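You operate a simulated robot arm through the tools that you are given. There is no shell and no other tool. Be economical: measure what you need, move in short steps, check, and stop when the job is done.

You run a simulated robot arm. Do the job below in one go: nothing can be reset, and whatever is moved stays where it is left.

JOB
Take the white tin from the white table and put it on top of the blue pack there. Put the white pack from the white table on the table three. Take the green pad on the white table and put it away on the sink side. Take the white stack from the white table and leave it on the pink pack there. Put the pink stack on the white table away on the top of the mix table. Put the blue thread cone on the table two. Put the gloves box with the latest date from the white table on the yellow block there. Take the blue pad on the white table and put it away on the planning desk. Put the green stack on the white table away on the top of the mix table. Put the blue cloth on the top of the testing bench away on the packing bench. Fetch the red t key from the white table and set it on the green pack there. Put the yellow sign from the white table on the purple plate. The order is free. Set down upright: white tin, blue thread cone, gloves box, yellow sign.

The check looks at the end state, three seconds after you hand in, the way a careful person would. Anything else that was tipped, shoved, dropped, spilled or broken makes it a failure. Flat cloth is picked up by pressing the open fingertips on it (5 to 10 N) and closing them slowly along it; thin cloth reads only 2 to 8 mm in the jaws.

ROBOT AND FRAMES
A 7-joint arm with a two-finger gripper on a trunk, on a base that drives. Base frame: it is fixed to the floor where the robot stands at the start and does not move with it; the origin is under the middle of the robot, x ahead of it, y to its left, z up; the surface under the hand at the start is at about z = 0.8. Readings come in m, degrees, newtons and seconds.
With the tool pointing down near the work surface it reaches from about 0.32 to 0.8 m from the robot's upright axis, wherever it stands. Its first joint turns from -166.0 to 166.0 degrees. Places, roughly: blue cloth (5x8x2 cm) [0, 10.6, 0.8]; blue pack (16x7x4 cm) [0.4, 0.1, 0.8]; blue pad (6x9x4 cm) [0.4, -1.7, 0.8]; blue thread cone (6x6x11 cm) [0.5, -0.8, 0.8]; gloves box [0.5, -1.25, 0.75]; green pack (17x13x3 cm) [1.4, -0.7, 0.8]; green pad (7x10x2 cm) [0.4, -0.6, 0.8]; green stack (13x6x4 cm) [0.4, -1.9, 0.8]; packing bench [-5.6, 7.7, 0.8]; pink pack (17x13x3 cm) [0.8, 0.1, 0.8]; pink stack (15x6x3 cm) [1.1, 0.1, 0.8]; planning desk [-6, -1.6, 0.9]; purple plate [1.25, -2.25, 0.75]; red t key [1.25, -1.25, 0.75]; sink side [-5.9, 0.6, 0.9]; table three [2.8, 0, 0.8]; table two [4.4, 0.4, 0.8]; top of the mix table [-4.3, -3.5, 0.8]; white pack (14x7x4 cm) [0.4, -0.4, 0.8]; white stack (13x6x4 cm) [0.6, 0, 0.8]; white tin (8x8x11 cm) [0.5, -0.2, 0.8]; yellow block (12x12x2 cm) [0.5, -1, 0.8]; yellow sign [1.25, -1.75, 1]. Payload 2.45 kg.
Tool frame: the origin (TCP) lies between the finger pads and is the grasp point; the fingertips stand 0.027 m ahead of it; z points along the fingers, y is the line along which they close. The gripper opens to 0.08 m. The gripper's body begins 0.054 m behind the TCP.
Orientation is that of the tool frame in the base frame, as [roll, pitch, yaw] about the fixed x, y, z axes, in that order (R = Rz(yaw) Ry(pitch) Rx(roll)). With the fingers straight down and closing along the base's y, the tool's x points along the base's -x, its y along +y and its z along -z.

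CONTROLS
- The arm moves only by the tool arm_command. Its argument "plan" is one flat list of numbers, 7 for each row, row after row: the shift along the tool's x, y, z in m, then the turn, a rotation vector about the tool's x, y, z in rad, then the opening in per cent of the stroke, from 0 (shut) to 100 (fully open). In form: [dx, dy, dz, wx, wy, wz, claw, dx, dy, dz, wx, wy, wz, claw, ...]. A call has 1 to 10 rows; each row is the pose to reach, as a shift and turn from the pose commanded when the call began, along the tool's axes at that moment. Each row takes 0.2 s and may step no farther than 0.05 m and 8.6 degrees from the row before; otherwise, or with a gripper value out of range, the whole call is refused. Where a pose cannot be reached the arm comes as near as it can. A force on the tool above 40 N (or 10 N above the force at the start of the call, whichever is more), or a blocked arm, ends the call early, and 0.2 s more pass. Each finger travels about 0.153 m/s and halts on what it meets, pressing with about 43 N; the grip force reading is that of the motor and also rises with nothing between the fingers. The clock runs only during rows and for 0.2 s after the last one: add rows that repeat a pose to give the fingers time. It gives the time, the measured TCP pose, the force on the tool (base axes), the opening and the grip force at its end, in the units of the frame above (readings bear some noise), with the torque about the TCP (base axes, N m) and any sound that the robot's microphone picked up.
- Cameras (640 x 400 px; columns grow to the right, rows downward): "scene" is now at [0.0397, 0.0989, 1.5609]; the picture's right is [-0.57, -0.82, 0.00], its down [-0.68, 0.47, -0.56] and it looks along [0.46, -0.32, -0.83] (base axes); focal length 265 px, centre (320, 200). "wrist" rides on the gripper at [0.063, 0.012, -0.079] in the tool frame; the picture's right is [-0.19, 0.98, 0.00], its down [-0.72, -0.14, -0.68] and it looks along [-0.67, -0.13, 0.73] (tool axes); focal length 226 px, centre (320, 200). There is no depth. A picture from a camera that has moved, and an enlarged one, comes with that camera's place and axes in the base frame and with its lens.
- snapshot(camera): a new picture of that camera. It takes no simulated time.
- move_column(by): slides the trunk up (or, below 0, down) by that many m; the arm and the scene camera ride with it, the base frame stays. It gives what a move gives, with no picture.
- base_move(legs): drives the robot by 1 to 6 legs, each [ahead, turn to the left] in m and degrees, along the robot's own axes; the way and the turn of a leg run together, so that a leg with both is an arc; at most 1.5 m and 180 degrees a leg. The arm and the cameras ride along, it lands a little off, and it stops where it bumps. It gives what a move gives.
- head_to(pan, tilt): turns the head with the scene camera to pan (to the left, within 120 degrees either way) and tilt (down, from -29 to 69), counted from straight ahead of the robot. It gives what a move gives.
- inspect(camera, box): a new picture of the part [left, top, right, bottom] of that camera's present view, enlarged. It takes no simulated time.
- job_done(): hands the job in; it is judged then, once.

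Work in short steps. Places have to be worked out from the pictures, the camera data and where the tool is seen: move nearer, look again, correct. Check each grasp and each placing, and mend what went wrong. You have 567 turns and 360 pictures in all, those below and enlarged ones among them. Open the gripper and draw the arm clear of the work before you hand the job in, unless the task says otherwise; then end with one line.

The tools are called after ">>>" as name(argument=value, ...) on one line, values as JSON. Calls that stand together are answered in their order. arm_command: Moves the arm, as the interface text tells. Its arguments: {"type":"object","properties":{"plan":{"type":"array","items":{"type":"number"}}},"required":["plan"]} The other tools are called the same way: move_column (by) slides the trunk up or down; base_move (legs) drives the base; head_to (pan, tilt) turns the head that bears the scene camera; snapshot (camera) takes a picture; inspect (camera, box) takes an enlarged picture of a part of a camera's view; job_done () hands the job in.

At the start:

```text
time: 0.0
tool_pos: [0.4459, -0.2523, 1.0576]
ee_rot: [-180.0, 0.0, -179.7]
contact_force: [-0.3, 0.0, 0.3]
torque: [0.0, 0.02, -0.01]
finger_gap: 0.08
finger_force: 0.1
trunk travel left (down, up): [-0.2, 0.34]
robot x, y, heading: [0.0043, 0.0002, 0.1]
head pan, tilt: [-34.8, 56.0]
```

scene: 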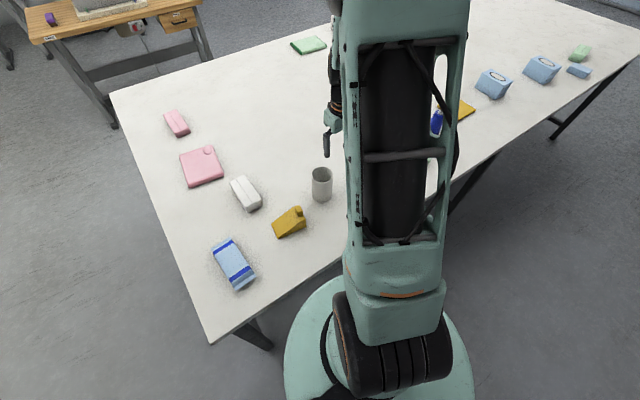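
wrist: 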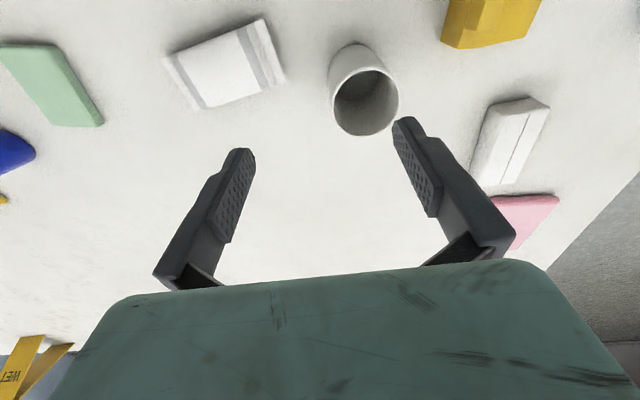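

The pictures show the white table with most items. I'll start by getting a closer look at the near work area before planning grasps.

>>> inspect(camera="scene", box=[100, 80, 360, 300])

>>> inspect(camera="scene", box=[420, 20, 640, 150])

>>> inspect(camera="wrist", box=[160, 0, 600, 250])

```text
1.82 times, centred on (230, 190) of scene
camera zoom: at [0.0397, 0.0989, 1.5609], right [-0.57, -0.82, 0.0], down [-0.68, 0.47, -0.56], along [0.46, -0.32, -0.83], focal length 482 px, centre (484, 218)
```

zoom: 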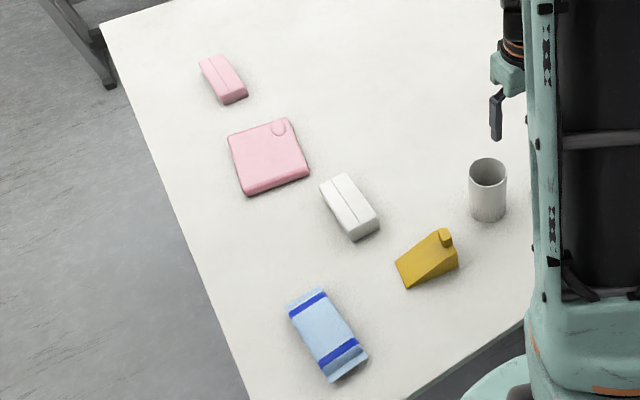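

```text
2.91 times, centred on (530, 85) of scene
camera zoom: at [0.0397, 0.0989, 1.5609], right [-0.57, -0.82, 0.0], down [-0.68, 0.47, -0.56], along [0.46, -0.32, -0.83], focal length 770 px, centre (-291, 534)
```

zoom: 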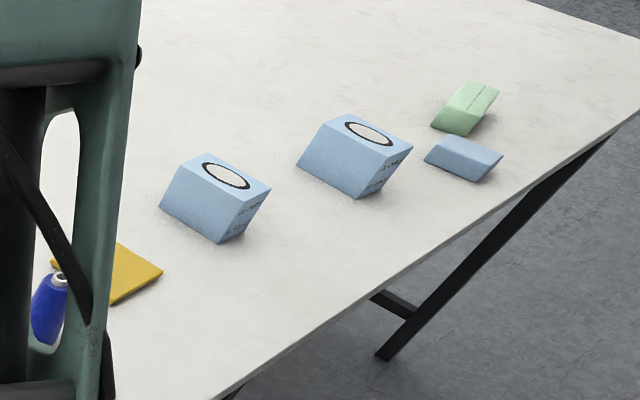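

```text
1.45 times, centred on (380, 125) of wrist
camera zoom: at [0.383, -0.2411, 1.1364], right [0.19, 0.98, 0.0], down [0.72, -0.14, 0.68], along [0.67, -0.13, -0.73], focal length 329 px, centre (233, 309)
```

zoom: 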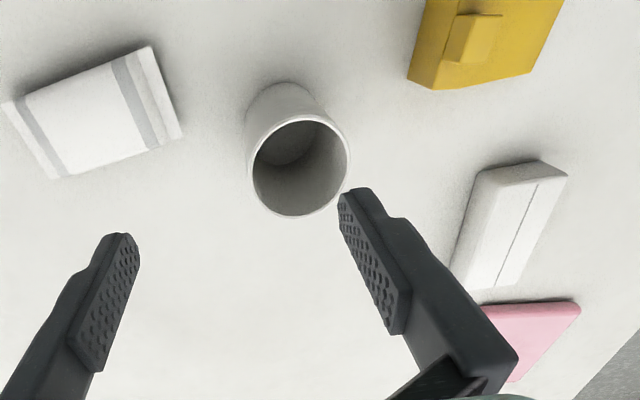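

The tin is an open cup with its rim centre near (0.487, -0.207), about as wide as the gripper, so I'll grip its wall on the -y side. I move over that wall to z≈0.95 and look.

>>> arm_command(plan=[-0.02, 0.002, 0.03, 0, 0, 0, 70, -0.041, 0.005, 0.065, 0, 0, 0, 70, -0.041, 0.005, 0.11, 0, 0, 0, 70])

>>> snapshot(camera="wrist")

```text
time: 0.8
tool_pos: [0.4878, -0.2468, 0.9465]
ee_rot: [-180.0, 0.0, -179.5]
contact_force: [0.1, -0.3, 0.4]
torque: [-0.03, -0.01, 0.01]
finger_gap: 0.056
finger_force: 0.1
trunk travel left (down, up): [-0.2, 0.34]
robot x, y, heading: [0.0035, -0.0021, 0.3]
head pan, tilt: [-34.8, 56.0]
```

```text
354 pictures are left
camera wrist: at [0.4244, -0.2357, 1.0258], right [0.19, 0.98, 0.0], down [0.72, -0.14, 0.68], along [0.67, -0.13, -0.73], focal length 226 px, centre (320, 200)
```

wrist: 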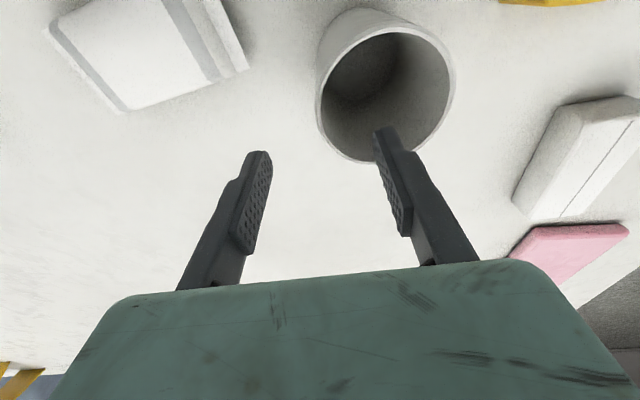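

The rim looks nearer to z≈0.887 with its centre at about (0.477, -0.208). I shift 1 cm back, descend around the wall, then look before closing.

>>> arm_command(plan=[0.01, 0.0, 0.03, 0, 0, 0, 70, 0.01, 0, 0.06, 0, 0, 0, 70])

>>> snapshot(camera="wrist")

```text
time: 1.4
tool_pos: [0.4777, -0.2478, 0.8857]
ee_rot: [-180.0, 0.1, -179.8]
contact_force: [0.3, -0.1, 0.0]
torque: [0.01, 0.01, -0.01]
finger_gap: 0.0559
finger_force: 0.0
trunk travel left (down, up): [-0.2, 0.34]
robot x, y, heading: [-0.0034, 0.0023, 0.1]
head pan, tilt: [-34.8, 56.0]
```

```text
353 pictures are left
camera wrist: at [0.4144, -0.2364, 0.9651], right [0.19, 0.98, 0.0], down [0.72, -0.14, 0.68], along [0.67, -0.13, -0.73], focal length 226 px, centre (320, 200)
```

wrist: 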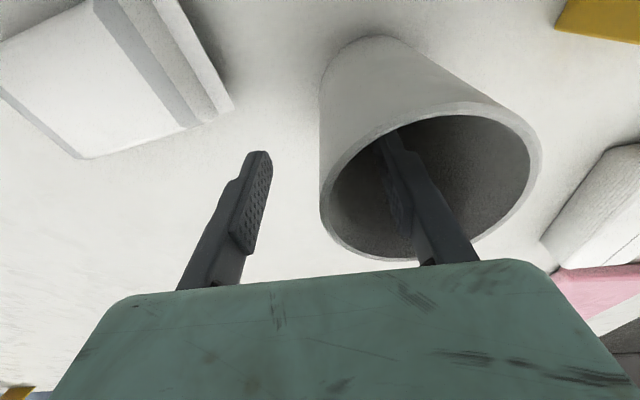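

The inner finger is inside the cup, about 4 cm below the rim. I nudge 7 mm back to the wall's side point and close.

>>> arm_command(plan=[0.007, 0.001, 0, 0, 0, 0, 70, 0.007, 0.001, 0, 0, 0, 0, 40, 0.007, 0.001, 0, 0, 0, 0, 15, 0.007, 0.001, 0, 0, 0, 0, 0, 0.007, 0.001, 0, 0, 0, 0, 0, 0.007, 0.001, 0, 0, 0, 0, 0])

>>> snapshot(camera="wrist")

```text
time: 2.8
tool_pos: [0.4714, -0.2467, 0.8868]
ee_rot: [179.9, 0.0, -179.7]
contact_force: [-1.5, 0.4, 0.8]
torque: [-0.01, 0.01, 0.0]
finger_gap: 0.0061
finger_force: 33.8
trunk travel left (down, up): [-0.2, 0.34]
robot x, y, heading: [-0.0022, -0.0026, 0.4]
head pan, tilt: [-34.8, 56.0]
```

```text
352 pictures are left
camera wrist: at [0.4071, -0.2351, 0.9659], right [0.19, 0.98, 0.0], down [0.72, -0.14, 0.68], along [0.67, -0.13, -0.73], focal length 226 px, centre (320, 200)
```

wrist: 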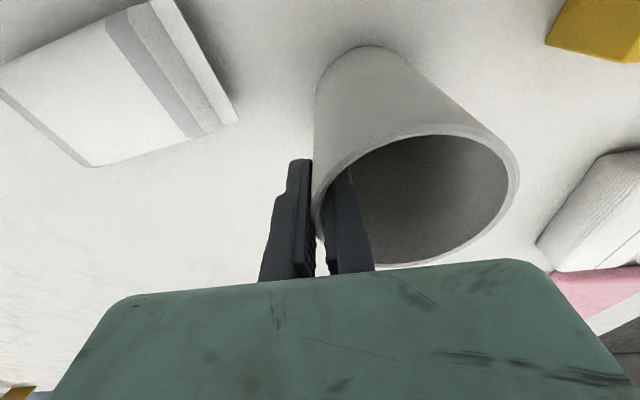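

The wall is held at 6 mm. I lift straight up in small steps.

>>> arm_command(plan=[0, 0, -0.02, 0, 0, 0, 0, 0, 0, -0.05, 0, 0, 0, 0, 0, 0, -0.09, 0, 0, 0, 0, 0, 0, -0.12, 0, 0, 0, 0, 0, 0, -0.12, 0, 0, 0, 0])

>>> snapshot(camera="wrist")

>>> snapshot(camera="scene")

```text
time: 4.0
tool_pos: [0.4697, -0.2464, 1.0073]
ee_rot: [180.0, 0.0, -179.7]
contact_force: [-0.3, 0.0, -1.2]
torque: [-0.02, 0.02, 0.0]
finger_gap: 0.0059
finger_force: 33.2
trunk travel left (down, up): [-0.2, 0.34]
robot x, y, heading: [0.0042, 0.0025, 0.1]
head pan, tilt: [-34.8, 56.0]
```

```text
351 pictures are left
camera wrist: at [0.407, -0.2352, 1.0866], right [0.19, 0.98, 0.0], down [0.72, -0.14, 0.68], along [0.67, -0.13, -0.73], focal length 226 px, centre (320, 200)
```

wrist: 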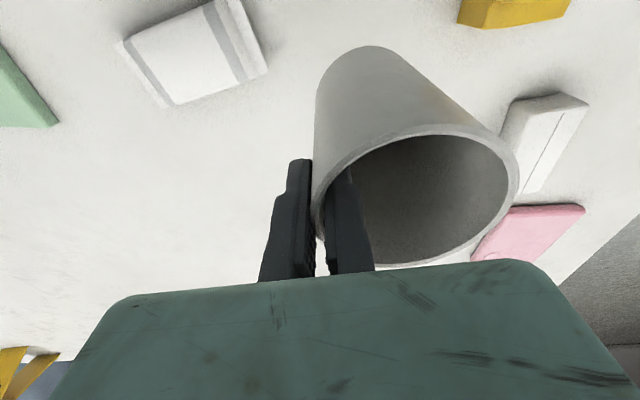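

```text
350 pictures are left
camera scene: at [0.0396, 0.0989, 1.5608], right [-0.57, -0.82, 0.0], down [-0.68, 0.47, -0.56], along [0.46, -0.32, -0.83], focal length 265 px, centre (320, 200)
```

scene: 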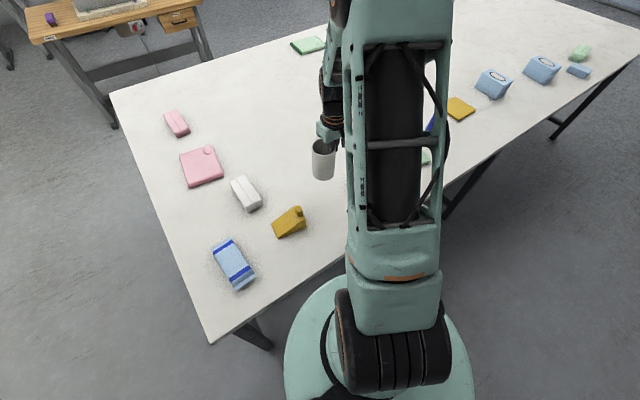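

The tin is held firmly. I carry it across to above the blue pack (estimated centre (0.404, 0.145)), stopping short to look.

>>> arm_command(plan=[0.01, 0.045, -0.01, 0, 0, 0, 0, 0.02, 0.09, -0.02, 0, 0, 0, 0, 0.03, 0.135, -0.03, 0, 0, 0, 0, 0.04, 0.18, -0.03, 0, 0, 0, 0, 0.05, 0.22, -0.03, 0, 0, 0, 0, 0.06, 0.26, -0.03, 0, 0, 0, 0, 0.066, 0.3, -0.03, 0, 0, 0, 0, 0.066, 0.34, -0.03, 0, 0, 0, 0, 0.066, 0.352, -0.03, 0, 0, 0, 0])

>>> snapshot(camera="wrist")

>>> inspect(camera="scene", box=[180, 160, 360, 300])

```text
time: 6.0
tool_pos: [0.4033, 0.1067, 1.0373]
ee_rot: [-180.0, -0.1, -179.7]
contact_force: [0.1, -1.4, -0.3]
torque: [-0.05, -0.02, 0.02]
finger_gap: 0.0059
finger_force: 33.7
trunk travel left (down, up): [-0.2, 0.34]
robot x, y, heading: [0.0014, -0.0003, -0.0]
head pan, tilt: [-34.8, 56.0]
```

```text
349 pictures are left
camera wrist: at [0.3394, 0.1179, 1.117], right [0.19, 0.98, 0.0], down [0.72, -0.14, 0.68], along [0.67, -0.13, -0.73], focal length 226 px, centre (320, 200)
```

wrist: 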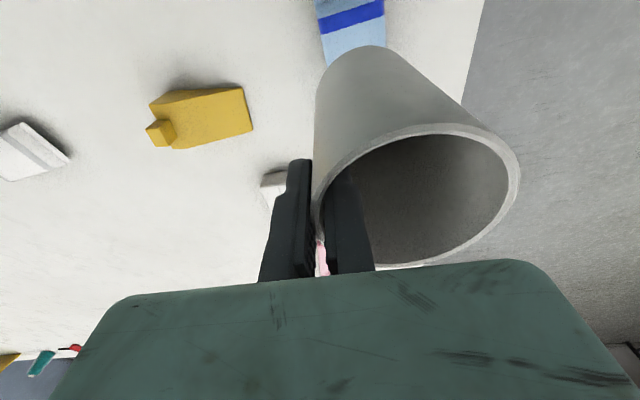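

```text
2.86 times, centred on (270, 230) of scene
camera zoom: at [0.0396, 0.0994, 1.5608], right [-0.57, -0.82, 0.0], down [-0.68, 0.47, -0.56], along [0.46, -0.32, -0.83], focal length 757 px, centre (463, 114)
```

zoom: 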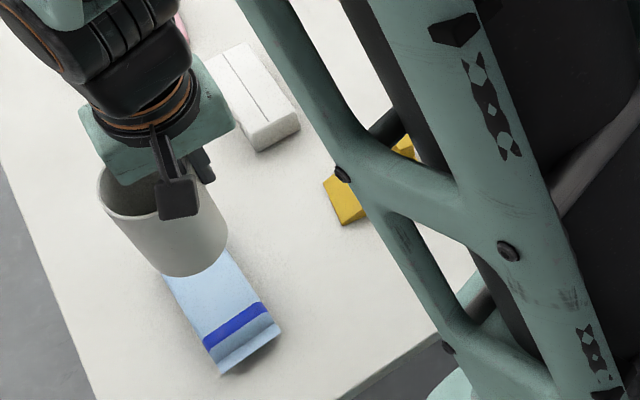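

The tin's centre is over the pack laterally (pack y≈0.144, x-centre≈0.412). I shift 9 mm forward and lower to just above expected contact (TCP ≈0.935).

>>> arm_command(plan=[-0.009, -0.001, 0.03, 0, 0, 0, 0, -0.009, -0.001, 0.06, 0, 0, 0, 0, -0.009, -0.001, 0.09, 0, 0, 0, 0, -0.009, -0.001, 0.1, 0, 0, 0, 0])

>>> inspect(camera="scene", box=[180, 160, 360, 300])

```text
time: 7.0
tool_pos: [0.4111, 0.1048, 0.9367]
ee_rot: [-179.9, 0.0, -179.8]
contact_force: [-0.1, 0.6, -0.5]
torque: [-0.03, 0.01, 0.0]
finger_gap: 0.0059
finger_force: 33.7
trunk travel left (down, up): [-0.2, 0.34]
robot x, y, heading: [0.001, -0.0004, -0.1]
head pan, tilt: [-34.8, 56.0]
```

```text
2.86 times, centred on (270, 230) of scene
camera zoom: at [0.0401, 0.0992, 1.5608], right [-0.57, -0.82, 0.0], down [-0.68, 0.47, -0.56], along [0.46, -0.32, -0.83], focal length 757 px, centre (463, 114)
```

zoom: 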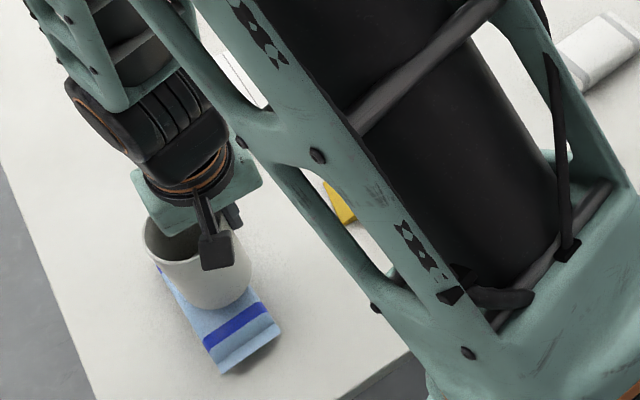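

The tin is about to touch. I creep down in 3 mm steps watching force.

>>> arm_command(plan=[0, 0, 0.003, 0, 0, 0, 0, 0, 0, 0.006, 0, 0, 0, 0])

>>> arm_command(plan=[0, 0, 0.003, 0, 0, 0, 0, 0, 0, 0.004, 0, 0, 0, 0])

```text
time: 7.6
tool_pos: [0.4104, 0.1033, 0.9308]
ee_rot: [-180.0, 0.0, -179.7]
contact_force: [0.2, -0.4, -1.1]
torque: [-0.06, -0.01, -0.02]
finger_gap: 0.0061
finger_force: 33.8
trunk travel left (down, up): [-0.2, 0.34]
robot x, y, heading: [0.0037, -0.0031, -0.2]
head pan, tilt: [-34.8, 56.0]
```

```text
time: 8.2
tool_pos: [0.4105, 0.1046, 0.9269]
ee_rot: [180.0, 0.0, -179.6]
contact_force: [-0.5, -0.1, -0.6]
torque: [-0.02, 0.02, 0.02]
finger_gap: 0.0059
finger_force: 33.5
trunk travel left (down, up): [-0.2, 0.34]
robot x, y, heading: [0.0003, 0.0016, -0.2]
head pan, tilt: [-34.8, 56.0]
```

No contact yet at 0.927; continue creeping.

>>> arm_command(plan=[0, 0, 0.002, 0, 0, 0, 0, 0, 0, 0.004, 0, 0, 0, 0])

>>> arm_command(plan=[0, 0, 0.002, 0, 0, 0, 0, 0, 0, 0.003, 0, 0, 0, 0])

```text
time: 8.8
tool_pos: [0.4113, 0.1041, 0.9229]
ee_rot: [179.9, -0.1, -179.7]
contact_force: [0.0, 0.6, -1.6]
torque: [-0.03, 0.01, 0.01]
finger_gap: 0.0061
finger_force: 33.8
trunk travel left (down, up): [-0.2, 0.34]
robot x, y, heading: [0.0008, 0.0025, -0.0]
head pan, tilt: [-34.8, 56.0]
```

```text
time: 9.4
tool_pos: [0.4119, 0.1036, 0.9204]
ee_rot: [-180.0, 0.0, -179.8]
contact_force: [0.3, -0.9, -0.6]
torque: [-0.03, -0.02, -0.03]
finger_gap: 0.0058
finger_force: 33.7
trunk travel left (down, up): [-0.2, 0.34]
robot x, y, heading: [0.0035, -0.0023, 0.2]
head pan, tilt: [-34.8, 56.0]
```

Still free; look while continuing down.

>>> arm_command(plan=[0, 0, 0.002, 0, 0, 0, 0, 0, 0, 0.003, 0, 0, 0, 0])

>>> inspect(camera="scene", box=[210, 190, 290, 270])

```text
time: 10.0
tool_pos: [0.4112, 0.1051, 0.919]
ee_rot: [180.0, 0.3, -179.7]
contact_force: [0.8, -4.5, 36.3]
torque: [0.81, 0.44, 0.12]
finger_gap: 0.0062
finger_force: 33.7
trunk travel left (down, up): [-0.2, 0.34]
robot x, y, heading: [-0.001, 0.001, -0.2]
head pan, tilt: [-34.8, 56.0]
```

```text
5.00 times, centred on (250, 230) of scene
camera zoom: at [0.0377, 0.0981, 1.5614], right [-0.57, -0.82, 0.0], down [-0.68, 0.47, -0.56], along [0.46, -0.32, -0.83], focal length 1324 px, centre (670, 50)
```

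zoom: 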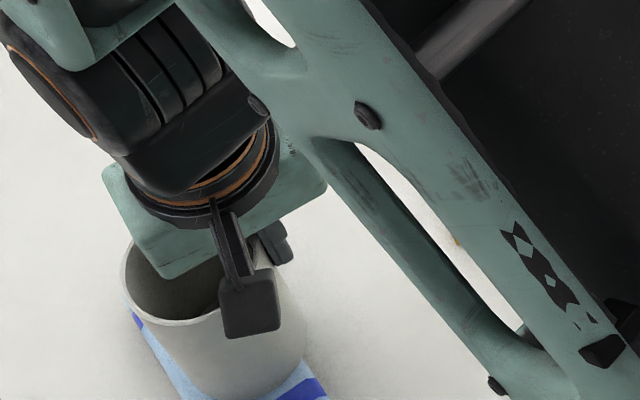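

Contact on the pack (36 N). I back off 1 mm, open partway, and rise straight out.

>>> arm_command(plan=[0, 0, -0.001, 0, 0, 0, 0, 0, 0, -0.001, 0, 0, 0, 15, 0, 0, -0.001, 0, 0, 0, 40, 0, 0, -0.001, 0, 0, 0, 40, 0, 0, -0.03, 0, 0, 0, 40, 0, 0, -0.07, 0, 0, 0, 40, 0, 0, -0.12, 0, 0, 0, 40])

>>> snapshot(camera="wrist")

```text
time: 11.6
tool_pos: [0.4122, 0.1034, 1.038]
ee_rot: [-179.9, 0.0, -179.7]
contact_force: [0.3, 0.9, -0.4]
torque: [0.0, 0.05, 0.02]
finger_gap: 0.032
finger_force: 0.1
trunk travel left (down, up): [-0.2, 0.34]
robot x, y, heading: [-0.0045, -0.0023, -0.2]
head pan, tilt: [-34.8, 56.0]
```

```text
345 pictures are left
camera wrist: at [0.3491, 0.1158, 1.1173], right [0.19, 0.98, 0.0], down [0.72, -0.14, 0.68], along [0.67, -0.13, -0.73], focal length 226 px, centre (320, 200)
```

wrist: 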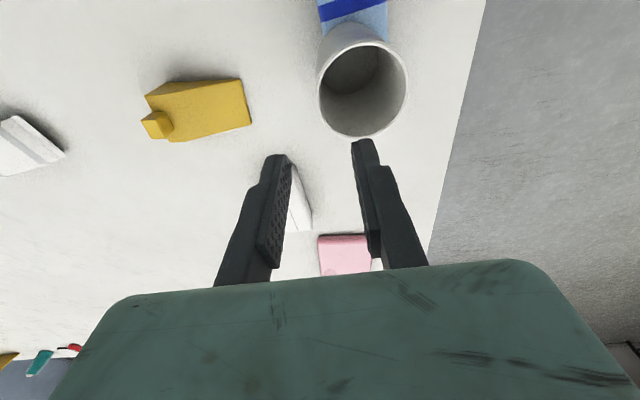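

Tin stands upright centred on the blue pack. Next is the white pack at about (0.428, -0.366), long axis nearly along y; I move over it while turning the tool 85° so the fingers close along x.

>>> arm_command(plan=[-0.0016, -0.0469, 0, 0, 0, 0.148, 60, -0.0032, -0.0938, 0, 0, 0, 0.297, 100, -0.0048, -0.1407, 0, 0, 0, 0.445, 100, -0.0064, -0.1876, 0, 0, 0, 0.594, 100, -0.008, -0.2345, 0, 0, 0, 0.742, 100, -0.0096, -0.2814, 0, 0, 0, 0.89, 100, -0.0112, -0.3283, 0, 0, 0, 1.039, 100, -0.0128, -0.3752, 0, 0, 0, 1.187, 100, -0.0144, -0.422, 0, 0, 0, 1.336, 100, -0.016, -0.469, 0, 0, 0, 1.484, 100])

>>> snapshot(camera="wrist")

```text
time: 13.8
tool_pos: [0.4302, -0.3656, 1.0369]
ee_rot: [179.9, -0.1, 95.0]
contact_force: [-0.7, -0.5, -0.9]
torque: [0.0, 0.01, 0.0]
finger_gap: 0.0799
finger_force: 0.1
trunk travel left (down, up): [-0.2, 0.34]
robot x, y, heading: [-0.0, 0.001, -0.0]
head pan, tilt: [-34.8, 56.0]
```

```text
344 pictures are left
camera wrist: at [0.4363, -0.3019, 1.1161], right [0.99, -0.1, 0.0], down [-0.08, -0.73, 0.68], along [-0.07, -0.68, -0.73], focal length 226 px, centre (320, 200)
```

wrist: 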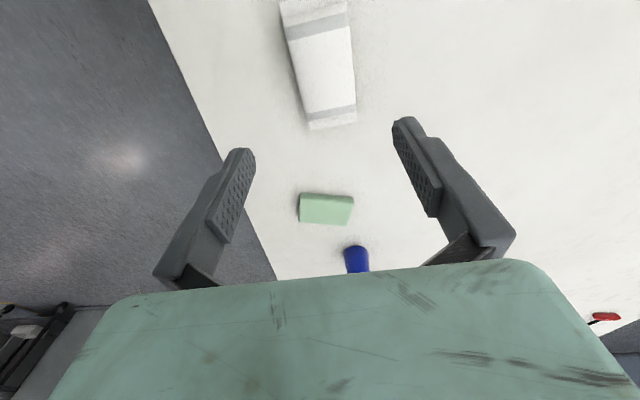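

The pack runs under the gripper, centre about (0.435, -0.368). I correct 5 mm and descend to TCP 0.85, then check.

>>> arm_command(plan=[-0.0025, 0.005, 0.045, 0, 0, 0, 100, -0.0025, 0.005, 0.09, 0, 0, 0, 100, -0.0025, 0.005, 0.135, 0, 0, 0, 100, -0.0025, 0.005, 0.185, 0, 0, 0, 100])

>>> snapshot(camera="wrist")

```text
time: 14.8
tool_pos: [0.436, -0.3673, 0.8507]
ee_rot: [-180.0, 0.0, 95.3]
contact_force: [0.1, -0.6, 0.1]
torque: [-0.01, -0.01, 0.01]
finger_gap: 0.08
finger_force: 0.0
trunk travel left (down, up): [-0.2, 0.34]
robot x, y, heading: [0.0005, -0.0002, -0.0]
head pan, tilt: [-34.8, 56.0]
```

```text
343 pictures are left
camera wrist: at [0.4419, -0.3033, 0.9306], right [0.99, -0.1, 0.0], down [-0.07, -0.73, 0.68], along [-0.07, -0.68, -0.73], focal length 226 px, centre (320, 200)
```

wrist: 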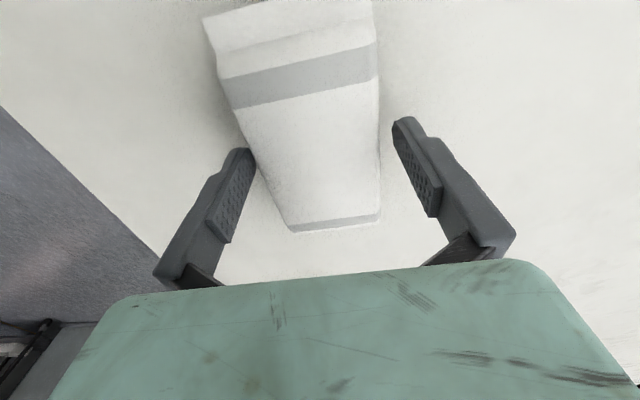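

Pack lies slightly left of the jaw centre; I shift 2 mm toward -x and descend slowly to TCP ≈0.828.

>>> arm_command(plan=[-0.004, -0.0025, 0.0, 0, 0, 0, 100, -0.004, -0.0025, 0.008, 0, 0, 0, 100, -0.004, -0.0025, 0.016, 0, 0, 0, 100, -0.004, -0.0025, 0.022, 0, 0, 0, 100])

>>> snapshot(camera="wrist")

```text
time: 15.8
tool_pos: [0.431, -0.3712, 0.836]
ee_rot: [-180.0, 0.0, 95.3]
contact_force: [-2.8, 6.7, 21.1]
torque: [0.25, 0.7, 0.07]
finger_gap: 0.0732
finger_force: 0.0
trunk travel left (down, up): [-0.2, 0.34]
robot x, y, heading: [0.0015, -0.0003, -0.1]
head pan, tilt: [-34.8, 56.0]
stopped in row 4: the force on the tool passed its limit at 54 N (the readings are from after the stop); the commanded pose is now the measured one
```

```text
342 pictures are left
camera wrist: at [0.4378, -0.3075, 0.9159], right [0.99, -0.1, 0.0], down [-0.07, -0.73, 0.68], along [-0.07, -0.68, -0.73], focal length 226 px, centre (320, 200)
```

wrist: 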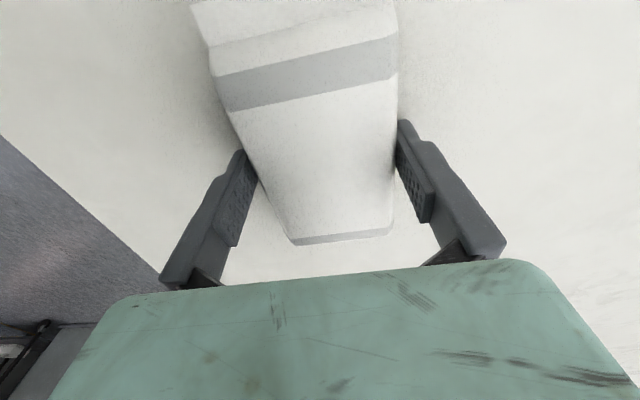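

Contact at 0.836 on the -x finger, likely riding the pack's edge. I raise 1.2 cm, open fully, and look closely.

>>> arm_command(plan=[0, 0, -0.006, 0, 0, 0, 100, 0, 0, -0.012, 0, 0, 0, 100, 0, 0, -0.012, 0, 0, 0, 100])

>>> inspect(camera="wrist", box=[140, 0, 520, 260])

```text
time: 16.6
tool_pos: [0.4315, -0.3719, 0.8466]
ee_rot: [-179.9, 0.1, 95.3]
contact_force: [0.2, -0.9, 0.0]
torque: [-0.02, -0.01, -0.01]
finger_gap: 0.0801
finger_force: 0.1
trunk travel left (down, up): [-0.2, 0.34]
robot x, y, heading: [0.0007, 0.0029, -0.4]
head pan, tilt: [-34.8, 56.0]
```

```text
1.54 times, centred on (330, 130) of wrist
camera zoom: at [0.438, -0.3089, 0.926], right [0.99, -0.1, 0.0], down [-0.07, -0.73, 0.68], along [-0.07, -0.68, -0.73], focal length 348 px, centre (305, 308)
```

zoom: 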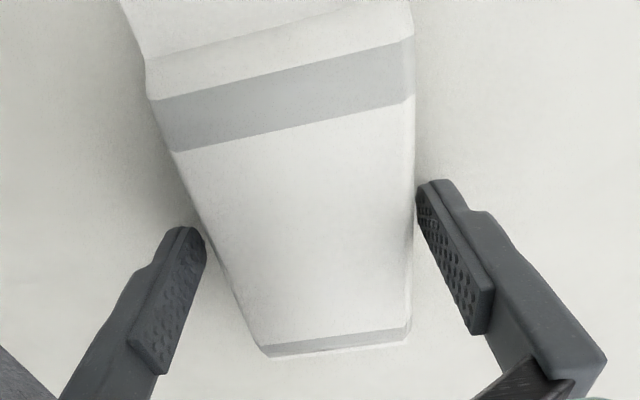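

Tips should clear the pack by ~4 mm each side, so I may have been touching the table itself. I measure table height by touching down on free surface 11 cm further along x.

>>> arm_command(plan=[0, 0, -0.03, 0, 0, 0, 100, 0, 0.05, -0.03, 0, 0, 0, 100, 0, 0.1, -0.03, 0, 0, 0, 100, 0, 0.12, -0.01, 0, 0, 0, 100, 0, 0.12, 0.005, 0, 0, 0, 100])

>>> arm_command(plan=[0, 0, 0.003, 0, 0, 0, 100, 0, 0, 0.006, 0, 0, 0, 100, 0, 0, 0.009, 0, 0, 0, 100, 0, 0, 0.012, 0, 0, 0, 100, 0, 0, 0.015, 0, 0, 0, 100, 0, 0, 0.018, 0, 0, 0, 100, 0, 0, 0.021, 0, 0, 0, 100, 0, 0, 0.024, 0, 0, 0, 100])

```text
time: 17.8
tool_pos: [0.5503, -0.3618, 0.8417]
ee_rot: [-179.8, 0.0, 95.3]
contact_force: [0.2, -0.8, -0.7]
torque: [0.03, 0.0, -0.01]
finger_gap: 0.08
finger_force: 0.1
trunk travel left (down, up): [-0.2, 0.34]
robot x, y, heading: [0.0031, -0.0019, -0.2]
head pan, tilt: [-34.8, 56.0]
```

```text
time: 18.7
tool_pos: [0.5502, -0.3632, 0.8369]
ee_rot: [180.0, 0.1, 95.3]
contact_force: [-4.0, 6.7, 20.5]
torque: [0.29, 0.96, 0.0]
finger_gap: 0.0725
finger_force: 0.0
trunk travel left (down, up): [-0.2, 0.34]
robot x, y, heading: [0.0024, -0.0002, 0.1]
head pan, tilt: [-34.8, 56.0]
stopped in row 4: the force on the tool passed its limit at 56 N (the readings are from after the stop); the commanded pose is now the measured one
```

That was the table: its top is at z≈0.809. So the pack grasp should be at TCP ≈0.842; I go back over the pack and close there.

>>> arm_command(plan=[0, 0, -0.03, 0, 0, 0, 100, 0, -0.05, -0.04, 0, 0, 0, 100, 0, -0.1, -0.04, 0, 0, 0, 100, 0, -0.118, -0.04, 0, 0, 0, 100, 0, -0.118, -0.02, 0, 0, 0, 100, 0, -0.118, -0.006, 0, 0, 0, 100])

>>> arm_command(plan=[0, 0, 0, 0, 0, 0, 60, 0, 0, 0, 0, 0, 0, 30, 0, 0, 0, 0, 0, 0, 0, 0, 0, 0, 0, 0, 0, 0])

>>> snapshot(camera="wrist")

```text
refused: row 2 steps farther than a row can; nothing moved
```

```text
time: 19.7
tool_pos: [0.5509, -0.3631, 0.8328]
ee_rot: [-179.9, 0.1, 95.3]
contact_force: [-0.1, 0.2, 0.3]
torque: [0.01, 0.03, -0.04]
finger_gap: 0.0
finger_force: 29.6
trunk travel left (down, up): [-0.2, 0.34]
robot x, y, heading: [-0.001, 0.0003, 0.1]
head pan, tilt: [-34.8, 56.0]
```

```text
340 pictures are left
camera wrist: at [0.5575, -0.2993, 0.9131], right [0.99, -0.1, 0.0], down [-0.07, -0.73, 0.68], along [-0.07, -0.68, -0.73], focal length 226 px, centre (320, 200)
```

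wrist: 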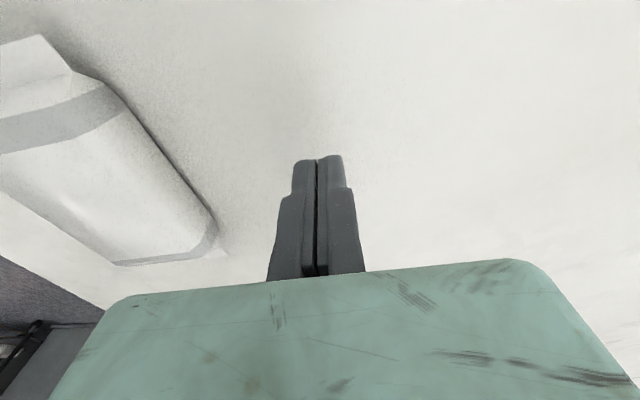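

The first call was refused (diagonal too long), so the fingers merely closed in the air—no harm. I open, rise and return to the pack in legal steps.

>>> arm_command(plan=[0, 0, -0.03, 0, 0, 0, 50, 0, 0, -0.045, 0, 0, 0, 100, 0, -0.04, -0.045, 0, 0, 0, 100, 0, -0.08, -0.045, 0, 0, 0, 100, 0, -0.118, -0.045, 0, 0, 0, 100, 0, -0.118, -0.02, 0, 0, 0, 100, 0, -0.118, -0.009, 0, 0, 0, 100, 0, -0.118, -0.009, 0, 0, 0, 100])

>>> snapshot(camera="wrist")

```text
time: 21.5
tool_pos: [0.4333, -0.3737, 0.8426]
ee_rot: [180.0, 0.1, 95.2]
contact_force: [-0.6, -0.2, -0.3]
torque: [0.01, -0.02, -0.02]
finger_gap: 0.0799
finger_force: 0.1
trunk travel left (down, up): [-0.2, 0.34]
robot x, y, heading: [-0.0004, 0.0011, 0.3]
head pan, tilt: [-34.8, 56.0]
```

```text
339 pictures are left
camera wrist: at [0.4396, -0.3101, 0.9221], right [0.99, -0.1, 0.0], down [-0.07, -0.73, 0.68], along [-0.07, -0.68, -0.73], focal length 226 px, centre (320, 200)
```

wrist: 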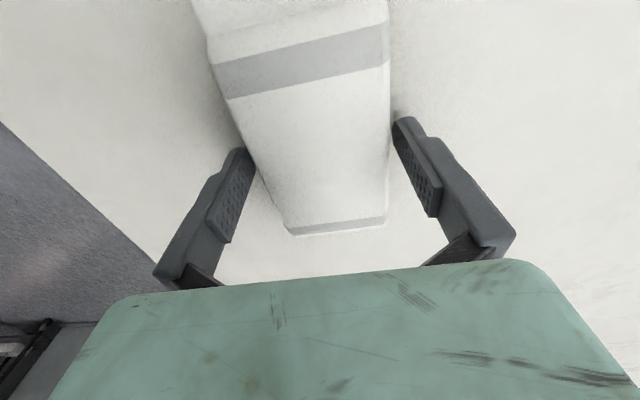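

The jaws straddle the pack without force. I close and then lift a little.

>>> arm_command(plan=[0, -0.001, 0, 0, 0, 0, 80, 0, -0.001, 0, 0, 0, 0, 40, 0, -0.001, 0, 0, 0, 0, 0, 0, -0.001, 0, 0, 0, 0, 0, 0, -0.001, -0.03, 0, 0, 0, 0, 0, -0.001, -0.07, 0, 0, 0, 0, 0, -0.001, -0.11, 0, 0, 0, 0, 0, -0.001, -0.15, 0, 0, 0, 0])

>>> snapshot(camera="wrist")

```text
time: 23.3
tool_pos: [0.4324, -0.3748, 0.9937]
ee_rot: [-179.9, 0.0, 95.2]
contact_force: [0.3, 0.3, -0.9]
torque: [0.02, -0.01, 0.03]
finger_gap: 0.0649
finger_force: 43.1
trunk travel left (down, up): [-0.2, 0.34]
robot x, y, heading: [-0.0009, 0.0014, -0.0]
head pan, tilt: [-34.8, 56.0]
```

```text
338 pictures are left
camera wrist: at [0.439, -0.3108, 1.0725], right [0.99, -0.1, 0.0], down [-0.07, -0.73, 0.68], along [-0.07, -0.68, -0.73], focal length 226 px, centre (320, 200)
```

wrist: 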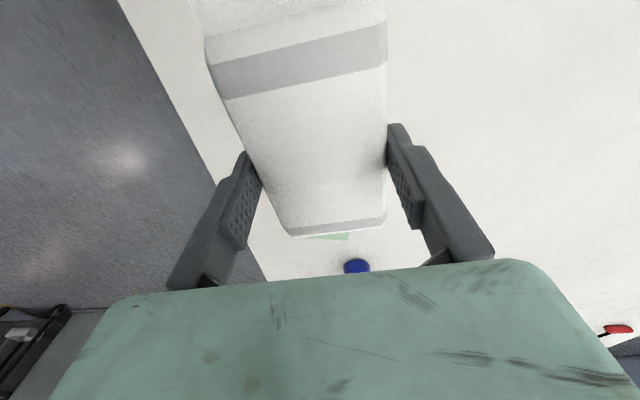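

The pack is held (65 mm). I raise it and bring it in front of the robot for driving, and look left with the head for the route.

>>> arm_command(plan=[0, 0, -0.045, 0, 0, 0, 0, 0, 0, -0.09, 0, 0, 0, 0, 0.048, 0, -0.1, 0, 0, 0, 0, 0.096, 0, -0.1, 0, 0, 0, 0, 0.144, 0, -0.1, 0, 0, 0, 0, 0.192, 0, -0.1, 0, 0, 0, 0, 0.24, 0, -0.1, 0, 0, 0, 0, 0.288, 0, -0.1, 0, 0, 0, 0, 0.336, 0, -0.1, 0, 0, 0, 0, 0.37, 0, -0.1, 0, 0, 0, 0])

>>> head_to(pan=60, tilt=25)

>>> snapshot(camera="scene")

>>> head_to(pan=0, tilt=15)

>>> snapshot(camera="scene")

```text
time: 25.5
tool_pos: [0.3973, -0.005, 1.0933]
ee_rot: [-180.0, 0.1, 95.2]
contact_force: [-0.6, -0.2, -0.8]
torque: [-0.05, 0.0, 0.0]
finger_gap: 0.0649
finger_force: 42.8
trunk travel left (down, up): [-0.2, 0.34]
robot x, y, heading: [0.0015, -0.002, 0.2]
head pan, tilt: [-34.8, 56.0]
```

```text
time: 27.2
tool_pos: [0.3968, -0.0057, 1.0915]
ee_rot: [-179.7, 0.2, 95.3]
contact_force: [-0.1, 0.3, 0.1]
torque: [-0.01, 0.0, -0.01]
finger_gap: 0.0649
finger_force: 43.4
trunk travel left (down, up): [-0.2, 0.34]
robot x, y, heading: [0.0034, -0.0008, 0.1]
head pan, tilt: [60.0, 25.0]
```

```text
337 pictures are left
camera scene: at [0.0675, 0.1694, 1.6012], right [0.33, -0.94, 0.0], down [-0.45, -0.15, -0.88], along [0.83, 0.29, -0.47], focal length 265 px, centre (320, 200)
```

scene: 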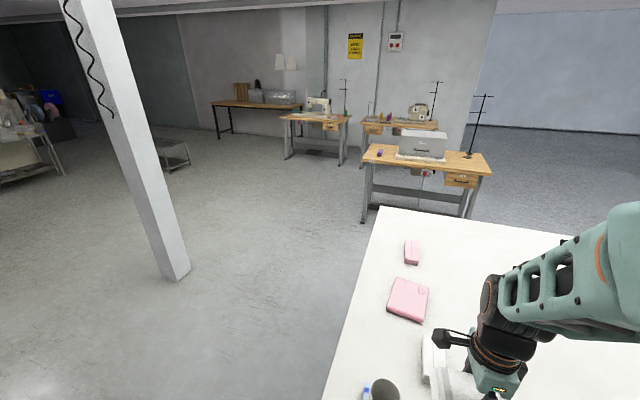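

```text
time: 28.5
tool_pos: [0.3967, -0.006, 1.094]
ee_rot: [-179.9, 0.1, 95.3]
contact_force: [-0.3, -0.4, -1.0]
torque: [0.05, 0.0, 0.01]
finger_gap: 0.0649
finger_force: 42.7
trunk travel left (down, up): [-0.2, 0.34]
robot x, y, heading: [0.0033, 0.0033, -0.2]
head pan, tilt: [0.0, 15.0]
```

```text
336 pictures are left
camera scene: at [0.0749, 0.1396, 1.6224], right [0.0, -1.0, 0.0], down [-0.26, 0.0, -0.97], along [0.97, 0.0, -0.26], focal length 265 px, centre (320, 200)
```

scene: 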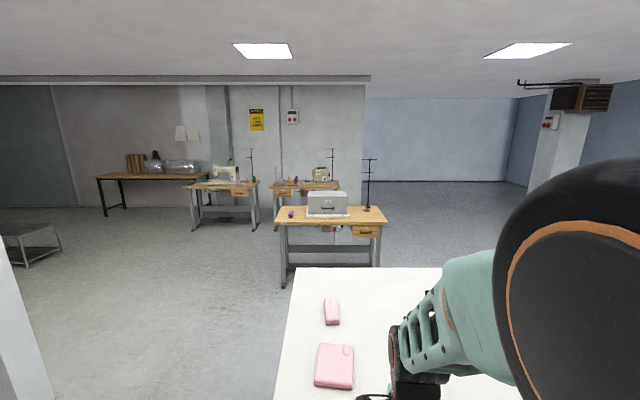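

Table three is the machine desk (x≈2.3–2.85, y≈-0.44–0.5) with free space at its front-right. I drive around the white table's left end to the mouth of the aisle and look again.

>>> base_move(legs=[[0, 90], [0.95, 0], [0, -90], [1.5, 0], [0.43, 0], [0, -90]])

>>> head_to(pan=30, tilt=35)

>>> snapshot(camera="scene")

```text
time: 54.4
tool_pos: [1.927, 0.5965, 1.0938]
ee_rot: [-180.0, 0.1, 6.7]
contact_force: [-1.0, -0.1, -0.8]
torque: [0.0, -0.02, -0.03]
finger_gap: 0.0648
finger_force: 43.0
trunk travel left (down, up): [-0.2, 0.34]
robot x, y, heading: [1.9244, 0.9929, -88.6]
head pan, tilt: [0.0, 15.0]
```

```text
time: 55.4
tool_pos: [1.9242, 0.5953, 1.0907]
ee_rot: [-179.5, 0.2, 6.5]
contact_force: [-1.1, 0.3, -0.4]
torque: [-0.02, 0.01, -0.02]
finger_gap: 0.065
finger_force: 43.1
trunk travel left (down, up): [-0.2, 0.34]
robot x, y, heading: [1.9208, 0.9933, -88.8]
head pan, tilt: [30.0, 35.0]
```

```text
335 pictures are left
camera scene: at [2.095, 0.9314, 1.5981], right [-0.93, -0.37, 0.0], down [-0.19, 0.47, -0.87], along [0.32, -0.8, -0.5], focal length 265 px, centre (320, 200)
```

scene: 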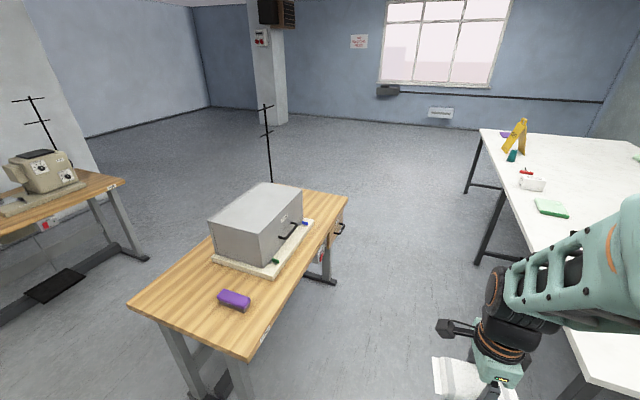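

Table three (top z≈0.75) has a clear patch behind the purple item around (2.85, 0.43). I drive to its left end, about (2.72, 1.0), facing it.

>>> base_move(legs=[[0, 88.7], [0.8, 0], [0, -90]])

>>> head_to(pan=10, tilt=55)

>>> snapshot(camera="scene")

>>> snapshot(camera="wrist")

```text
time: 67.5
tool_pos: [2.7083, 0.6027, 1.09]
ee_rot: [-179.4, 0.2, 5.1]
contact_force: [-0.5, -0.3, -1.5]
torque: [0.0, -0.03, 0.03]
finger_gap: 0.0651
finger_force: 43.0
trunk travel left (down, up): [-0.2, 0.34]
robot x, y, heading: [2.7099, 0.998, -90.3]
head pan, tilt: [30.0, 35.0]
```

```text
time: 68.3
tool_pos: [2.7068, 0.603, 1.0905]
ee_rot: [-179.4, 0.2, 5.1]
contact_force: [-0.3, 0.1, -1.3]
torque: [-0.05, 0.03, -0.04]
finger_gap: 0.0648
finger_force: 43.3
trunk travel left (down, up): [-0.2, 0.34]
robot x, y, heading: [2.7142, 1.0002, -90.0]
head pan, tilt: [10.0, 55.0]
```

```text
334 pictures are left
camera scene: at [2.8856, 0.948, 1.5667], right [-0.91, -0.41, 0.0], down [-0.32, 0.72, -0.62], along [0.25, -0.57, -0.78], focal length 265 px, centre (320, 200)
```

scene: 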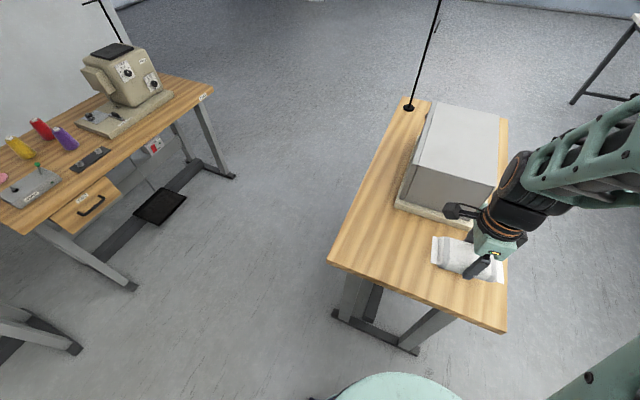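

```text
333 pictures are left
camera wrist: at [2.772, 0.5935, 1.1692], right [-0.11, -0.99, -0.01], down [-0.73, 0.07, 0.68], along [-0.68, 0.08, -0.73], focal length 226 px, centre (320, 200)
```

wrist: 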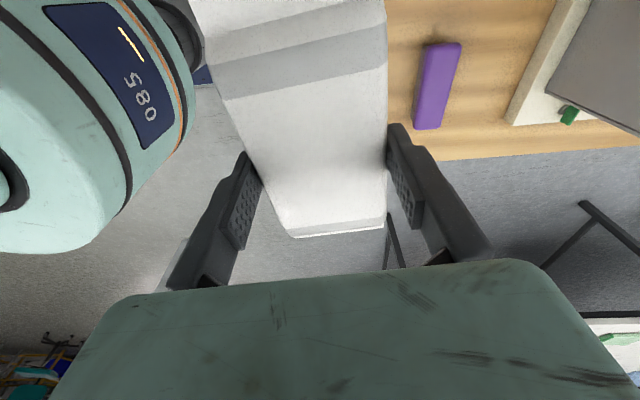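

I'm well placed. I move the pack over the clear back-left patch (2.86, 0.43) and lower to about 9 cm above the surface.

>>> arm_command(plan=[0.03, 0.038, 0, 0, 0, 0, 0, 0.06, 0.076, 0, 0, 0, 0, 0, 0.09, 0.114, 0, 0, 0, 0, 0, 0.115, 0.152, 0, 0, 0, 0, 0, 0.137, 0.186, 0, 0, 0, 0, 0, 0.137, 0.186, 0.05, 0, 0, 0, 0, 0.137, 0.186, 0.1, 0, 0, 0, 0, 0.137, 0.186, 0.15, 0, 0, 0, 0, 0.137, 0.186, 0.2, 0, 0, 0, 0, 0.137, 0.186, 0.22, 0, 0, 0, 0])

>>> snapshot(camera="scene")

>>> snapshot(camera="wrist")

```text
time: 70.5
tool_pos: [2.8594, 0.4318, 0.8658]
ee_rot: [-179.3, 0.1, 5.0]
contact_force: [-0.7, 0.3, -0.7]
torque: [0.02, -0.03, 0.02]
finger_gap: 0.0651
finger_force: 42.7
trunk travel left (down, up): [-0.2, 0.34]
robot x, y, heading: [2.7146, 0.9963, -90.2]
head pan, tilt: [10.0, 55.0]
```

```text
332 pictures are left
camera scene: at [2.8675, 0.9457, 1.5621], right [-0.99, -0.17, 0.0], down [-0.14, 0.81, -0.57], along [0.1, -0.56, -0.82], focal length 265 px, centre (320, 200)
```

scene: 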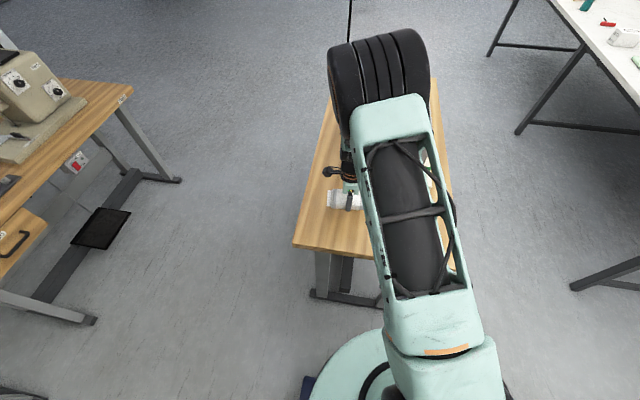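

```text
331 pictures are left
camera wrist: at [2.9245, 0.4223, 0.9454], right [-0.11, -0.99, -0.01], down [-0.72, 0.07, 0.69], along [-0.68, 0.08, -0.73], focal length 226 px, centre (320, 200)
```

wrist: 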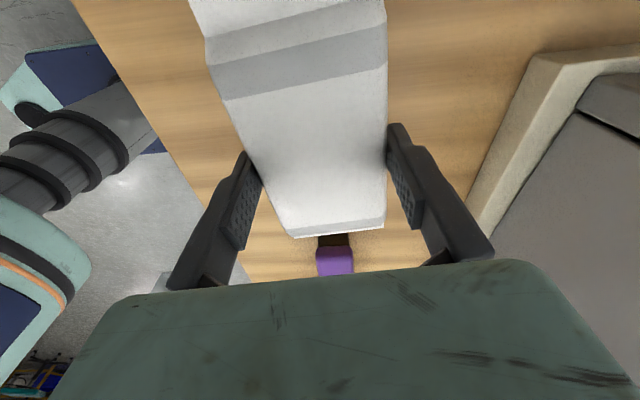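

Free surface around: purple item ahead, machine to the right. I lower near contact and then creep.

>>> arm_command(plan=[0, 0, 0.03, 0, 0, 0, 0, 0, 0, 0.06, 0, 0, 0, 0, 0, 0, 0.068, 0, 0, 0, 0])

>>> arm_command(plan=[0, 0, 0.003, 0, 0, 0, 0, 0, 0, 0.006, 0, 0, 0, 0])

>>> inspect(camera="scene", box=[280, 140, 420, 260])

```text
time: 71.3
tool_pos: [2.8599, 0.4321, 0.8022]
ee_rot: [-179.6, 0.1, 5.1]
contact_force: [0.0, 3.7, 24.2]
torque: [-0.32, -0.25, 0.05]
finger_gap: 0.0649
finger_force: 43.3
trunk travel left (down, up): [-0.2, 0.34]
robot x, y, heading: [2.7141, 0.9992, -90.2]
head pan, tilt: [10.0, 55.0]
```

```text
time: 71.9
tool_pos: [2.8595, 0.4312, 0.7956]
ee_rot: [-179.6, 0.1, 5.0]
contact_force: [2.0, -5.1, 34.5]
torque: [-0.41, -0.13, -0.05]
finger_gap: 0.065
finger_force: 43.2
trunk travel left (down, up): [-0.2, 0.34]
robot x, y, heading: [2.7133, 0.9981, -90.3]
head pan, tilt: [10.0, 55.0]
```

```text
3.33 times, centred on (350, 200) of scene
camera zoom: at [2.8669, 0.9483, 1.5624], right [-0.99, -0.17, 0.0], down [-0.14, 0.81, -0.57], along [0.1, -0.57, -0.82], focal length 883 px, centre (220, 200)
```

zoom: 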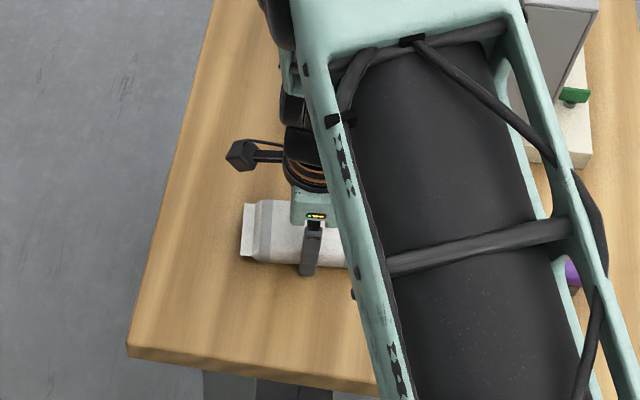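

The pack is on the table. I ease up slightly, open, and rise.

>>> arm_command(plan=[0, 0, -0.005, 0, 0, 0, 0, 0, 0, -0.005, 0, 0, 0, 50, 0, 0, -0.005, 0, 0, 0, 100, 0, 0, -0.005, 0, 0, 0, 100, 0, 0, -0.04, 0, 0, 0, 100, 0, 0, -0.09, 0, 0, 0, 100, 0, 0, -0.14, 0, 0, 0, 100, 0, 0, -0.19, 0, 0, 0, 100, 0, 0, -0.24, 0, 0, 0, 100, 0, 0, -0.28, 0, 0, 0, 100])

>>> snapshot(camera="wrist")

```text
time: 74.1
tool_pos: [2.8607, 0.4282, 1.0732]
ee_rot: [-179.2, 0.2, 4.9]
contact_force: [0.8, -0.5, -0.5]
torque: [-0.01, -0.03, -0.02]
finger_gap: 0.0802
finger_force: 0.0
trunk travel left (down, up): [-0.2, 0.34]
robot x, y, heading: [2.7143, 1.0008, -90.1]
head pan, tilt: [10.0, 55.0]
```

```text
329 pictures are left
camera wrist: at [2.9256, 0.4209, 1.1524], right [-0.11, -0.99, -0.01], down [-0.73, 0.07, 0.69], along [-0.68, 0.08, -0.73], focal length 226 px, centre (320, 200)
```

wrist: 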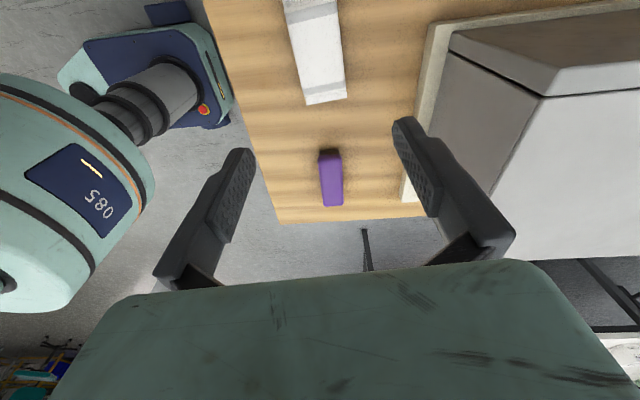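

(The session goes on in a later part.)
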